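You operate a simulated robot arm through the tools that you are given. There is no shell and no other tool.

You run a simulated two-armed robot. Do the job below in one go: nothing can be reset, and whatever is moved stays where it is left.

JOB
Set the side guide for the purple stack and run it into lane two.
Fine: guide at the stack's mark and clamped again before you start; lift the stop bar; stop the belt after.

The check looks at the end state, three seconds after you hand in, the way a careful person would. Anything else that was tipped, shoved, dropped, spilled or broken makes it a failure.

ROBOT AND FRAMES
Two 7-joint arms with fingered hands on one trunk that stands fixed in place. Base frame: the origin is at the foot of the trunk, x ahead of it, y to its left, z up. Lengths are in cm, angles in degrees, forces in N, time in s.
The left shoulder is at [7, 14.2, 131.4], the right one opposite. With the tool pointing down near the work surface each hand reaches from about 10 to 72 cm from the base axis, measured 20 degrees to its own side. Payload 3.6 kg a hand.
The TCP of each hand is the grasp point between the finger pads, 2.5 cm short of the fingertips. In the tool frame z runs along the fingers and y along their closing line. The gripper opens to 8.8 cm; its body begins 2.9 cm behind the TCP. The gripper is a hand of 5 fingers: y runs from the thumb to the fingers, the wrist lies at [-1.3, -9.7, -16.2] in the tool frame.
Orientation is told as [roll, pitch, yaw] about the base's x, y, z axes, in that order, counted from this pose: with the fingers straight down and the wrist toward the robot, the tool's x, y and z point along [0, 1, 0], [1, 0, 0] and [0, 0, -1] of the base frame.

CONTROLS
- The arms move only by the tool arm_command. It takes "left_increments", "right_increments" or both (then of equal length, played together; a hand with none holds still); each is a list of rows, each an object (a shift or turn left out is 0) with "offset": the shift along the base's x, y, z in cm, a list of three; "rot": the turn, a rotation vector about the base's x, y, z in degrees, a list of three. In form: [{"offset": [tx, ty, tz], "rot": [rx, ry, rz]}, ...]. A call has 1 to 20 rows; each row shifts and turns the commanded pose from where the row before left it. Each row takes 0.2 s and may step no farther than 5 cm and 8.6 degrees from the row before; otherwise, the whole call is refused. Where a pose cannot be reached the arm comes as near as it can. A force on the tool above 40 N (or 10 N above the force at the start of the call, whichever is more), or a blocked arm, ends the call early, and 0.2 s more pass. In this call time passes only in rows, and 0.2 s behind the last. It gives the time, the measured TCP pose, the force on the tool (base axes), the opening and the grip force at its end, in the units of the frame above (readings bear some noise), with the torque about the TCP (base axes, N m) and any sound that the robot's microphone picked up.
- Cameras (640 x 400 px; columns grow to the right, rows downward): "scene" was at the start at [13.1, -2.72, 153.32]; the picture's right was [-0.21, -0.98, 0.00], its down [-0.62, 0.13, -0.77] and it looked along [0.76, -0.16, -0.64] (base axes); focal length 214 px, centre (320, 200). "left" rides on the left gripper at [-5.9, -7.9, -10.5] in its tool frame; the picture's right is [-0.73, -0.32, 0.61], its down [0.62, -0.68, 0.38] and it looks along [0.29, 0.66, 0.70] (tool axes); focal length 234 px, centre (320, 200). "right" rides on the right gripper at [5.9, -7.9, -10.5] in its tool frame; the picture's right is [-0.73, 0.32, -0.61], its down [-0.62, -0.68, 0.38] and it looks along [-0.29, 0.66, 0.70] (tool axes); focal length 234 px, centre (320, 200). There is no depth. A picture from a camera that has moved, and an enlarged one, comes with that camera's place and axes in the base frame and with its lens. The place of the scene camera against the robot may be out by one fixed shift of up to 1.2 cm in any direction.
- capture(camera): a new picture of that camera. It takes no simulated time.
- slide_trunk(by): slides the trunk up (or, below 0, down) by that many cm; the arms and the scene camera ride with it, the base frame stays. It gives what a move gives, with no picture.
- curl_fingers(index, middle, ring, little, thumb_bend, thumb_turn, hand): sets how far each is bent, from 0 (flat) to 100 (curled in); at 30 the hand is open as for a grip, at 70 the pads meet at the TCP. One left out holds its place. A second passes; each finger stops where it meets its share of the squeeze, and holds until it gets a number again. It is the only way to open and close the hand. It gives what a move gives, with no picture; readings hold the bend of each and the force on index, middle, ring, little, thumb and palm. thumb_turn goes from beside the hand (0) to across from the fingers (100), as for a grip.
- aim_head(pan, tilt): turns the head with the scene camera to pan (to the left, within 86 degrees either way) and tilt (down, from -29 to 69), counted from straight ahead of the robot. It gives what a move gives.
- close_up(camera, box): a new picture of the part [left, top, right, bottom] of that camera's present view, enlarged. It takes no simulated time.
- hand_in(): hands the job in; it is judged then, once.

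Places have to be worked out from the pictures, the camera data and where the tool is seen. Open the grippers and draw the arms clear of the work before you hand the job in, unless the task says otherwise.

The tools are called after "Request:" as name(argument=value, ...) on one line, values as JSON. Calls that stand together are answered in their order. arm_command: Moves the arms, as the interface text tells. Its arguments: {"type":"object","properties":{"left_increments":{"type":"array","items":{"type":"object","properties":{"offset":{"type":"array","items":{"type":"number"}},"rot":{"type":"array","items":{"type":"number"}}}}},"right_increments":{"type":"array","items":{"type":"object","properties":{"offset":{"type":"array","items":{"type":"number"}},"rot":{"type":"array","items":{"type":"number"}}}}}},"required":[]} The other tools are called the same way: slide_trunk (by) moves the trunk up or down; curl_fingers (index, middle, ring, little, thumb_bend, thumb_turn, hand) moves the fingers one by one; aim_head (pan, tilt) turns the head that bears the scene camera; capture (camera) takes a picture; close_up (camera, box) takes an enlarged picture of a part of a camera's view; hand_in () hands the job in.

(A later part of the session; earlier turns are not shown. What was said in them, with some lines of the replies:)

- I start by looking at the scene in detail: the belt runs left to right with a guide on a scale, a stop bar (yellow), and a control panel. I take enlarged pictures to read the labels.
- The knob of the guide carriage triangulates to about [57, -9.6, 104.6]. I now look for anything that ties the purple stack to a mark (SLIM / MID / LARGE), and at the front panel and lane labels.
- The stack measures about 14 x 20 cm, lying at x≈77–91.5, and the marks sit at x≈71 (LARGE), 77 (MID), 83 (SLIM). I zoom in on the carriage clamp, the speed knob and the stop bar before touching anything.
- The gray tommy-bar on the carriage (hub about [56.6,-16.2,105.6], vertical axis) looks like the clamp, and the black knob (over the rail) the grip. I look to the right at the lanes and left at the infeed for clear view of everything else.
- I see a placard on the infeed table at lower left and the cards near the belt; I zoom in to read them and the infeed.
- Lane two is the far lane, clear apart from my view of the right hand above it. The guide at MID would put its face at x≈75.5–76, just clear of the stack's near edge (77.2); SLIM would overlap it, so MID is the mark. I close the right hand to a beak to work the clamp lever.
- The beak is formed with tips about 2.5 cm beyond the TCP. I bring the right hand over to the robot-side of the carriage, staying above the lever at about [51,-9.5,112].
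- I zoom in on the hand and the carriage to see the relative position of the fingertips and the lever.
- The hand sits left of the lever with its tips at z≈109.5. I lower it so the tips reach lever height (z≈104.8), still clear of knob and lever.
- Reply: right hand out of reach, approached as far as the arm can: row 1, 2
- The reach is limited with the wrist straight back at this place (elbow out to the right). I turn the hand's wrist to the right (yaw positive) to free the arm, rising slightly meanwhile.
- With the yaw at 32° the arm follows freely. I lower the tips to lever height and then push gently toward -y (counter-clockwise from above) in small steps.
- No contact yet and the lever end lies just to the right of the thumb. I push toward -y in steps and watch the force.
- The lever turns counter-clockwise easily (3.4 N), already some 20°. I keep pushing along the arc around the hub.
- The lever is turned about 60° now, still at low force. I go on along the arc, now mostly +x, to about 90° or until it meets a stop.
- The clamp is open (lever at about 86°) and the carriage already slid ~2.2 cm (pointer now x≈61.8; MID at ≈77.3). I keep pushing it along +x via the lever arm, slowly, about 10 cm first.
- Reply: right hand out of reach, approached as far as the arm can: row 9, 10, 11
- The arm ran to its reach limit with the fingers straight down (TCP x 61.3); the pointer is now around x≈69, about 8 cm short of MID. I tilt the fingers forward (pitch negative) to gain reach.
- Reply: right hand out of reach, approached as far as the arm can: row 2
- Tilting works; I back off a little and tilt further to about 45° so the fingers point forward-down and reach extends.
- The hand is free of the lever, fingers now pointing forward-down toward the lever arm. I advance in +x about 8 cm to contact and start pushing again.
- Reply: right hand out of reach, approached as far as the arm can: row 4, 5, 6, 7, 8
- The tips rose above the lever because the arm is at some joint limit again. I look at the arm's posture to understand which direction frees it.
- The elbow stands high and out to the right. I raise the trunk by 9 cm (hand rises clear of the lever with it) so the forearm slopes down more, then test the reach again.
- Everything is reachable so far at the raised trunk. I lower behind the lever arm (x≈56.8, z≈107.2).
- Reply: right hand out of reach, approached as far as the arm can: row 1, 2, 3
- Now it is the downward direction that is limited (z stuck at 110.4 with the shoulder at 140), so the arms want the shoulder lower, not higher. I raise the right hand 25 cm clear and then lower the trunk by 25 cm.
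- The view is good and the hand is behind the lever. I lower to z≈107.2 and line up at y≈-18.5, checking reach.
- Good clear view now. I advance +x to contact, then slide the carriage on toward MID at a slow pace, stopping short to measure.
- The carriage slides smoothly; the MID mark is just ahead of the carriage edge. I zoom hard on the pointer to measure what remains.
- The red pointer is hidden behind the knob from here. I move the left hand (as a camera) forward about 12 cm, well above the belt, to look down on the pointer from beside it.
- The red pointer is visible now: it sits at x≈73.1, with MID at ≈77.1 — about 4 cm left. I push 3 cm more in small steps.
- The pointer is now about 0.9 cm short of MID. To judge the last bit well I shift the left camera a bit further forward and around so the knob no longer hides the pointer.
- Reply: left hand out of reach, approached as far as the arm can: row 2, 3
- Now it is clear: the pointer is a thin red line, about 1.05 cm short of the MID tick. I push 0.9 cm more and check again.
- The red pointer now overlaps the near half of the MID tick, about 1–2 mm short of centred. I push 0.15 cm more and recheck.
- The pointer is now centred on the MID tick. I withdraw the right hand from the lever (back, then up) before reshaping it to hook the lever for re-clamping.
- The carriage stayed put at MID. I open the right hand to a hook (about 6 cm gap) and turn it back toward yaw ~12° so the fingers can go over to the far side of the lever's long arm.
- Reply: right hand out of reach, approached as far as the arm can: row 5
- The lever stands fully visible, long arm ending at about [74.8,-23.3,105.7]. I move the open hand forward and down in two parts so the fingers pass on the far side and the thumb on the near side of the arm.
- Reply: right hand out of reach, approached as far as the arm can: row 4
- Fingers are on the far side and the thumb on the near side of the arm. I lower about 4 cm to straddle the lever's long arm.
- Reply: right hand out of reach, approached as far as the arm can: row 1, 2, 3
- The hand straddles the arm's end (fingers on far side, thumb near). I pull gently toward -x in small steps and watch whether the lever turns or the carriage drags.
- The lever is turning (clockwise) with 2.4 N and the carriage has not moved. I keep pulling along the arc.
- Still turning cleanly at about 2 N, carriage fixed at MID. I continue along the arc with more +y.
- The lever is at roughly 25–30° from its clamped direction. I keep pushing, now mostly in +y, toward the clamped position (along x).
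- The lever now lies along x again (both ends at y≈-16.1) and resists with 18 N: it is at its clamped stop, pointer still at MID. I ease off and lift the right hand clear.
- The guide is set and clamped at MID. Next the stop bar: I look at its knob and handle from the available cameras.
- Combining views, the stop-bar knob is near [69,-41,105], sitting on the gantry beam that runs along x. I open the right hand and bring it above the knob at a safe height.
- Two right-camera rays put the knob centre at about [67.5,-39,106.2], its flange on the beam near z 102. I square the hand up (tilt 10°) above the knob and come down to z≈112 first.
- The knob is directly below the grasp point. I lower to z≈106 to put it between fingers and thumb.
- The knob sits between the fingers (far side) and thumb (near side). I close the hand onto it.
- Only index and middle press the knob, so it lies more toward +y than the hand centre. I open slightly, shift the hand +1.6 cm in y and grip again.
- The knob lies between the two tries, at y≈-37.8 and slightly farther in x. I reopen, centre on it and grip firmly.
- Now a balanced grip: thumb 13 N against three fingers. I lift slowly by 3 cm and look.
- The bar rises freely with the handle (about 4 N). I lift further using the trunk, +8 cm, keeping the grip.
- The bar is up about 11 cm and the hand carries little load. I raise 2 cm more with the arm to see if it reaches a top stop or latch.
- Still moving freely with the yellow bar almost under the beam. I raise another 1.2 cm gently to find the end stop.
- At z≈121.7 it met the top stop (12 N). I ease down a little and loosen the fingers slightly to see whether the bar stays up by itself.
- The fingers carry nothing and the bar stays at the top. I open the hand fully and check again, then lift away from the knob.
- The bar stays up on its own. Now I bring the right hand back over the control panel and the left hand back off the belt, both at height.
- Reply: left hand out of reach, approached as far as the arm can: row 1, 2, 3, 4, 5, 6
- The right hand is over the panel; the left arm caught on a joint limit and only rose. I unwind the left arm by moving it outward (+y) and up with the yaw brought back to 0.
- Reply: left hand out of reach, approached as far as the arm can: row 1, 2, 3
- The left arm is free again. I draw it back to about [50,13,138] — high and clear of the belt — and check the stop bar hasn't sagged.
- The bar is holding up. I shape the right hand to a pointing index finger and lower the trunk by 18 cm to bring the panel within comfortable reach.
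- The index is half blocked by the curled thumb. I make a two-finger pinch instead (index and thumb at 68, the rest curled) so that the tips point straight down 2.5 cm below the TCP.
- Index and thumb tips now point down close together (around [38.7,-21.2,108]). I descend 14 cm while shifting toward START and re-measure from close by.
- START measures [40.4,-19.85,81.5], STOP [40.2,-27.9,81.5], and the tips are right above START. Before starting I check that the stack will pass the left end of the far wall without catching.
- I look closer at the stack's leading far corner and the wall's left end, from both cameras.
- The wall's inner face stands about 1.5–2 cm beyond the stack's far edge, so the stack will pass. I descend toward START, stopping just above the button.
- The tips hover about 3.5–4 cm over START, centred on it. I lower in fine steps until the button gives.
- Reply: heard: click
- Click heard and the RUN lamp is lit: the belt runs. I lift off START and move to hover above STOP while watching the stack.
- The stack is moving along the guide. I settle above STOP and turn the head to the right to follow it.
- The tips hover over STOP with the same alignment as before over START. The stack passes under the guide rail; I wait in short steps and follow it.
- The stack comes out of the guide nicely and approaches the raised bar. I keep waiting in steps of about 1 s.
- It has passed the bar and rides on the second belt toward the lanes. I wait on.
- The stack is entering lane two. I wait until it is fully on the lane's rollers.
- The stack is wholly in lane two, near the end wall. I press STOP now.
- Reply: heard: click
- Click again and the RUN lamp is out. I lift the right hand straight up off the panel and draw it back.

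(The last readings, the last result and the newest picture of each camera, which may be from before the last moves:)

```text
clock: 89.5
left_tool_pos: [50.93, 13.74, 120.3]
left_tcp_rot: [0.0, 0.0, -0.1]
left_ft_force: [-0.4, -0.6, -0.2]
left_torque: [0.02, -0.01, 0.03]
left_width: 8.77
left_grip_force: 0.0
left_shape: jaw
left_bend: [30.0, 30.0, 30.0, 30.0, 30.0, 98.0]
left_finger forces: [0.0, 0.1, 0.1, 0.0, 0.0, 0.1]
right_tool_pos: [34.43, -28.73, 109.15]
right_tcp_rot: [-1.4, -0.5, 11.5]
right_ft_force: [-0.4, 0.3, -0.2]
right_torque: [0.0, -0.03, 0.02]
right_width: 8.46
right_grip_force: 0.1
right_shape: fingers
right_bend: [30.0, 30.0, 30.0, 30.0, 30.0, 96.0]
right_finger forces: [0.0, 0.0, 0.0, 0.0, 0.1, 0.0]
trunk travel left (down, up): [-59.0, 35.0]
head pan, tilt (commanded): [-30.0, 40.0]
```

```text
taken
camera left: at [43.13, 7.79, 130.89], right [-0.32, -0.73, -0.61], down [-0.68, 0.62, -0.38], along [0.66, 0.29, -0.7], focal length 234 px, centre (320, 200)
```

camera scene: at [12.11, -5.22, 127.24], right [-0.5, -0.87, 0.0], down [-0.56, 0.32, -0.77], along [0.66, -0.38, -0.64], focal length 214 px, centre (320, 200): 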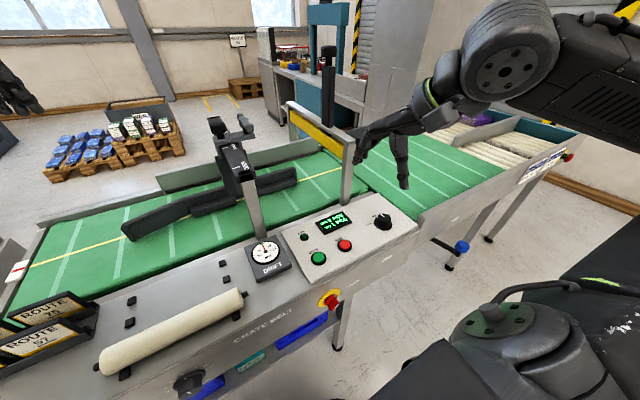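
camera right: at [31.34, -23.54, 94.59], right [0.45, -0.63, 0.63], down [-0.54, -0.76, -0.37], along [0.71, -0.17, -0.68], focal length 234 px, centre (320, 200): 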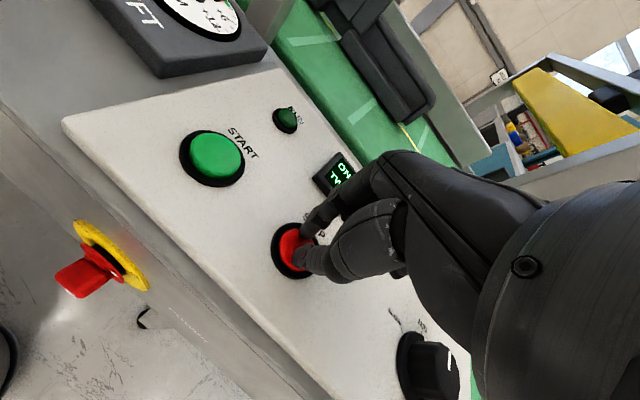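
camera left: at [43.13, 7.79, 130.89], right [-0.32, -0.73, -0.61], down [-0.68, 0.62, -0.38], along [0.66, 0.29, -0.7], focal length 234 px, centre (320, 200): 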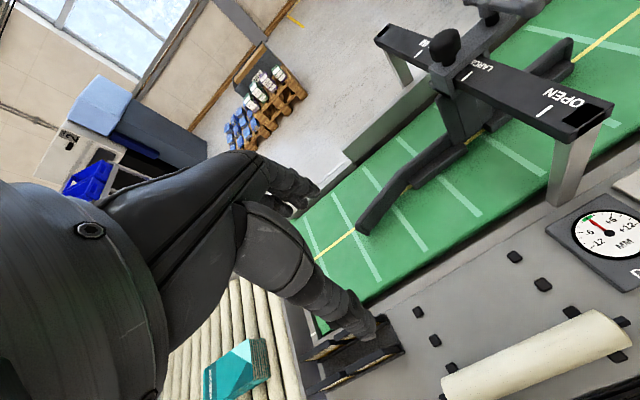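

I check the display, the stack in lane two, the pointer and the lever, then raise the trunk to draw both arms clear.

Request:
close_up(camera="scene", box=[280, 190, 420, 280])

Request:
slide_trunk(by=26)

Request:
arm_command(right_increments=[{"offset": [-2, -1, 1]}, {"offset": [-2, -1, 1]}], left_increments=[{"offset": [-2, 1, 0]}, {"offset": [-2, 1, 0]}])

Request:
capture(camera="scene")

Request:
capture(camera="right")

Request:
capture(camera="left")

```text
4.44 times, centred on (350, 235) of scene
camera zoom: at [12.11, -5.22, 127.24], right [-0.5, -0.87, 0.0], down [-0.56, 0.32, -0.77], along [0.66, -0.38, -0.64], focal length 953 px, centre (187, 44)
```

zoom: 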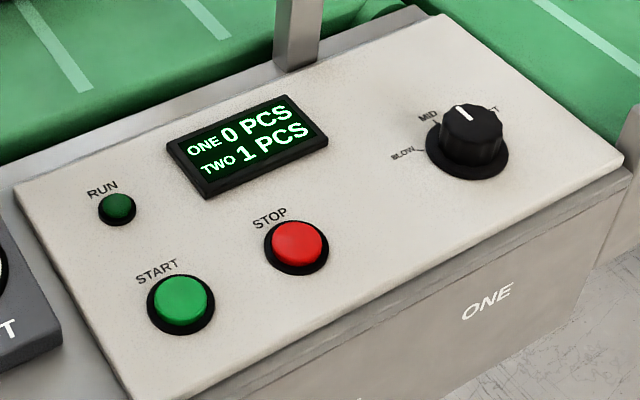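

```text
clock: 92.1
left_tool_pos: [51.03, 13.6, 146.56]
left_tcp_rot: [0.0, 0.1, 0.0]
left_ft_force: [0.2, 0.4, 0.5]
left_torque: [0.02, 0.01, -0.01]
left_width: 8.79
left_grip_force: 0.0
left_shape: jaw
left_bend: [30.0, 30.0, 30.0, 30.0, 30.0, 98.0]
left_finger forces: [0.1, 0.0, 0.0, 0.0, 0.0, 0.0]
right_tool_pos: [34.43, -28.77, 135.24]
right_tcp_rot: [-1.4, -0.5, 11.6]
right_ft_force: [0.1, 0.4, -0.8]
right_torque: [0.02, 0.03, -0.02]
right_width: 8.45
right_grip_force: 0.0
right_shape: fingers
right_bend: [30.0, 30.0, 30.0, 30.0, 30.0, 96.0]
right_finger forces: [0.1, 0.1, 0.0, 0.0, 0.1, 0.1]
trunk travel left (down, up): [-85.0, 9.0]
head pan, tilt (commanded): [-30.0, 40.0]
```

```text
clock: 92.7
left_tool_pos: [46.61, 15.74, 146.63]
left_tcp_rot: [0.0, -0.2, 0.0]
left_ft_force: [0.7, 0.3, -0.3]
left_torque: [-0.03, -0.01, -0.03]
left_width: 8.76
left_grip_force: 0.1
left_shape: jaw
left_bend: [30.0, 30.0, 30.0, 30.0, 30.0, 98.0]
left_finger forces: [0.0, 0.0, 0.0, 0.1, 0.0, 0.0]
right_tool_pos: [30.17, -30.67, 137.47]
right_tcp_rot: [-1.5, -0.6, 11.7]
right_ft_force: [0.2, 0.8, -0.9]
right_torque: [0.02, 0.0, 0.02]
right_width: 8.49
right_grip_force: 0.1
right_shape: fingers
right_bend: [30.0, 30.0, 30.0, 30.0, 30.0, 96.0]
right_finger forces: [0.1, 0.0, 0.1, 0.1, 0.0, 0.0]
trunk travel left (down, up): [-85.0, 9.0]
head pan, tilt (commanded): [-30.0, 40.0]
```

```text
taken
camera scene: at [11.65, -5.09, 153.28], right [-0.5, -0.87, 0.0], down [-0.55, 0.32, -0.77], along [0.67, -0.38, -0.64], focal length 214 px, centre (320, 200)
```

scene: 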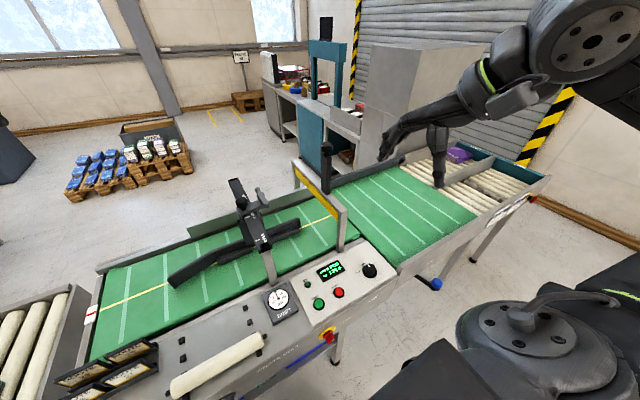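

```text
taken
camera right: at [21.01, -26.15, 147.6], right [0.45, -0.63, 0.63], down [-0.54, -0.76, -0.37], along [0.71, -0.17, -0.68], focal length 234 px, centre (320, 200)
```

right: 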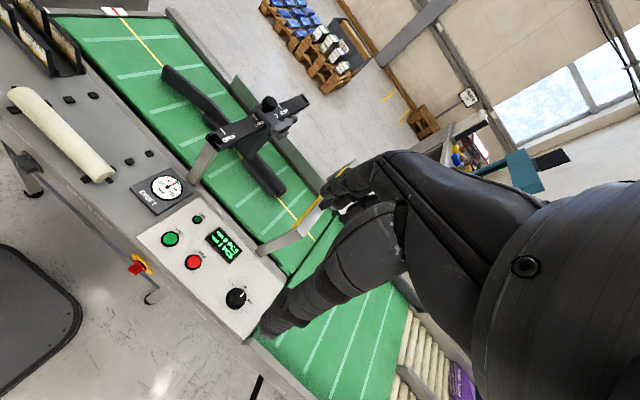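

```text
taken
camera left: at [38.64, 9.93, 157.03], right [-0.32, -0.73, -0.61], down [-0.68, 0.62, -0.39], along [0.66, 0.29, -0.69], focal length 234 px, centre (320, 200)
```

left: 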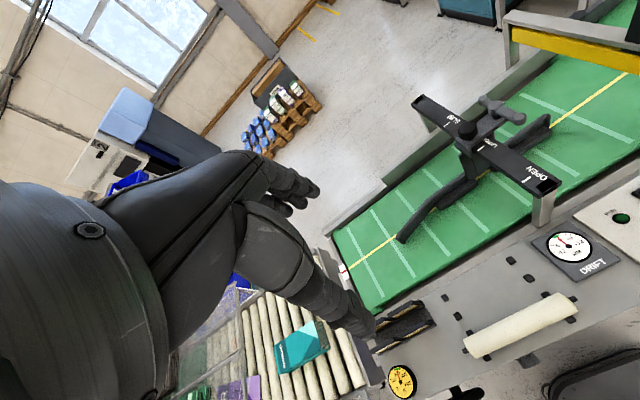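

The display shows TWO 1 PCS, RUN is off and the bar is still up. One last close look at lane two and the guide clamp.

Request:
close_up(camera="scene", box=[400, 130, 560, 240])

Request:
close_up(camera="left", box=[400, 80, 570, 210])

Request:
close_up(camera="right", box=[380, 300, 500, 400])

```text
3.64 times, centred on (480, 185) of scene
camera zoom: at [11.65, -5.09, 153.28], right [-0.5, -0.87, 0.0], down [-0.55, 0.32, -0.77], along [0.67, -0.38, -0.64], focal length 780 px, centre (-262, 254)
```

zoom: 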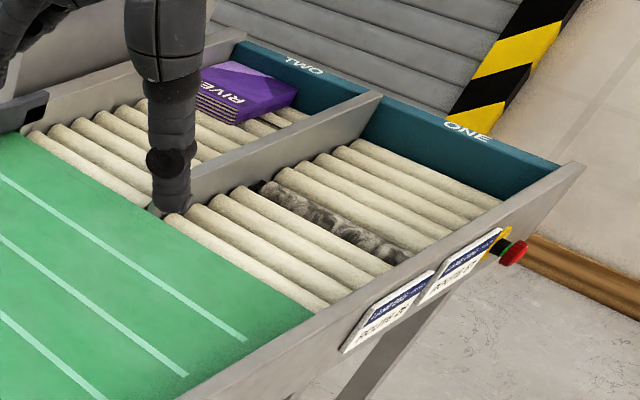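

```text
3.08 times, centred on (485, 145) of left
camera zoom: at [38.64, 9.93, 157.03], right [-0.32, -0.73, -0.61], down [-0.68, 0.62, -0.39], along [0.66, 0.29, -0.69], focal length 720 px, centre (-188, 369)
```

zoom: 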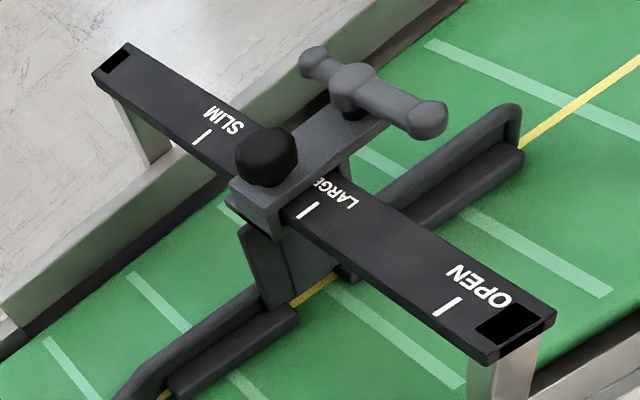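

```text
4.00 times, centred on (440, 350) of right
camera zoom: at [21.01, -26.15, 147.6], right [0.45, -0.63, 0.63], down [-0.54, -0.76, -0.37], along [0.71, -0.17, -0.68], focal length 937 px, centre (-160, -400)
```

zoom: 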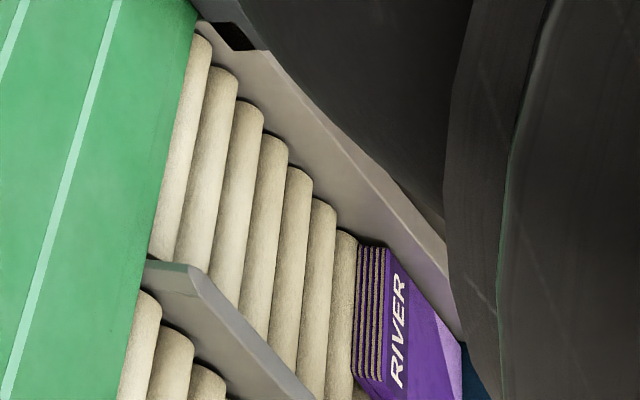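

The purple stack rests in lane two against the end wall. The guide is clamped at MID, the stop bar is up, the belt is stopped, and both hands are open and clear. I hand in.

Request:
hand_in()

```text
The job is handed in.
```

I set the side guide to the MID mark, clamped it again, and ran the purple stack into lane two. It now rests against the lane's end wall.

- **Guide:** The stack carries no size marking, so I chose the mark by measuring. The stack is about 14 cm wide. At SLIM the guide would have overlapped it, and at LARGE it would have left a wide gap. The pointer sits on the MID tick to within about 1–2 mm, as judged from the camera pictures. The clamp lever is back where it was at the start, and it resisted with about 18 N when I closed it. I did not push on the carriage afterwards to test the clamp.
- **Stop bar:** I lifted it to its top stop. It stays up on its own, and I left it raised.
- **Belt:** I pressed START, then pressed STOP once the stack was fully in the lane. The RUN lamp is off, and the display shows ONE 0 PCS, TWO 1 PCS.

I saw nothing else tipped, shoved or dropped. Both hands were open and clear of the work when I handed in.
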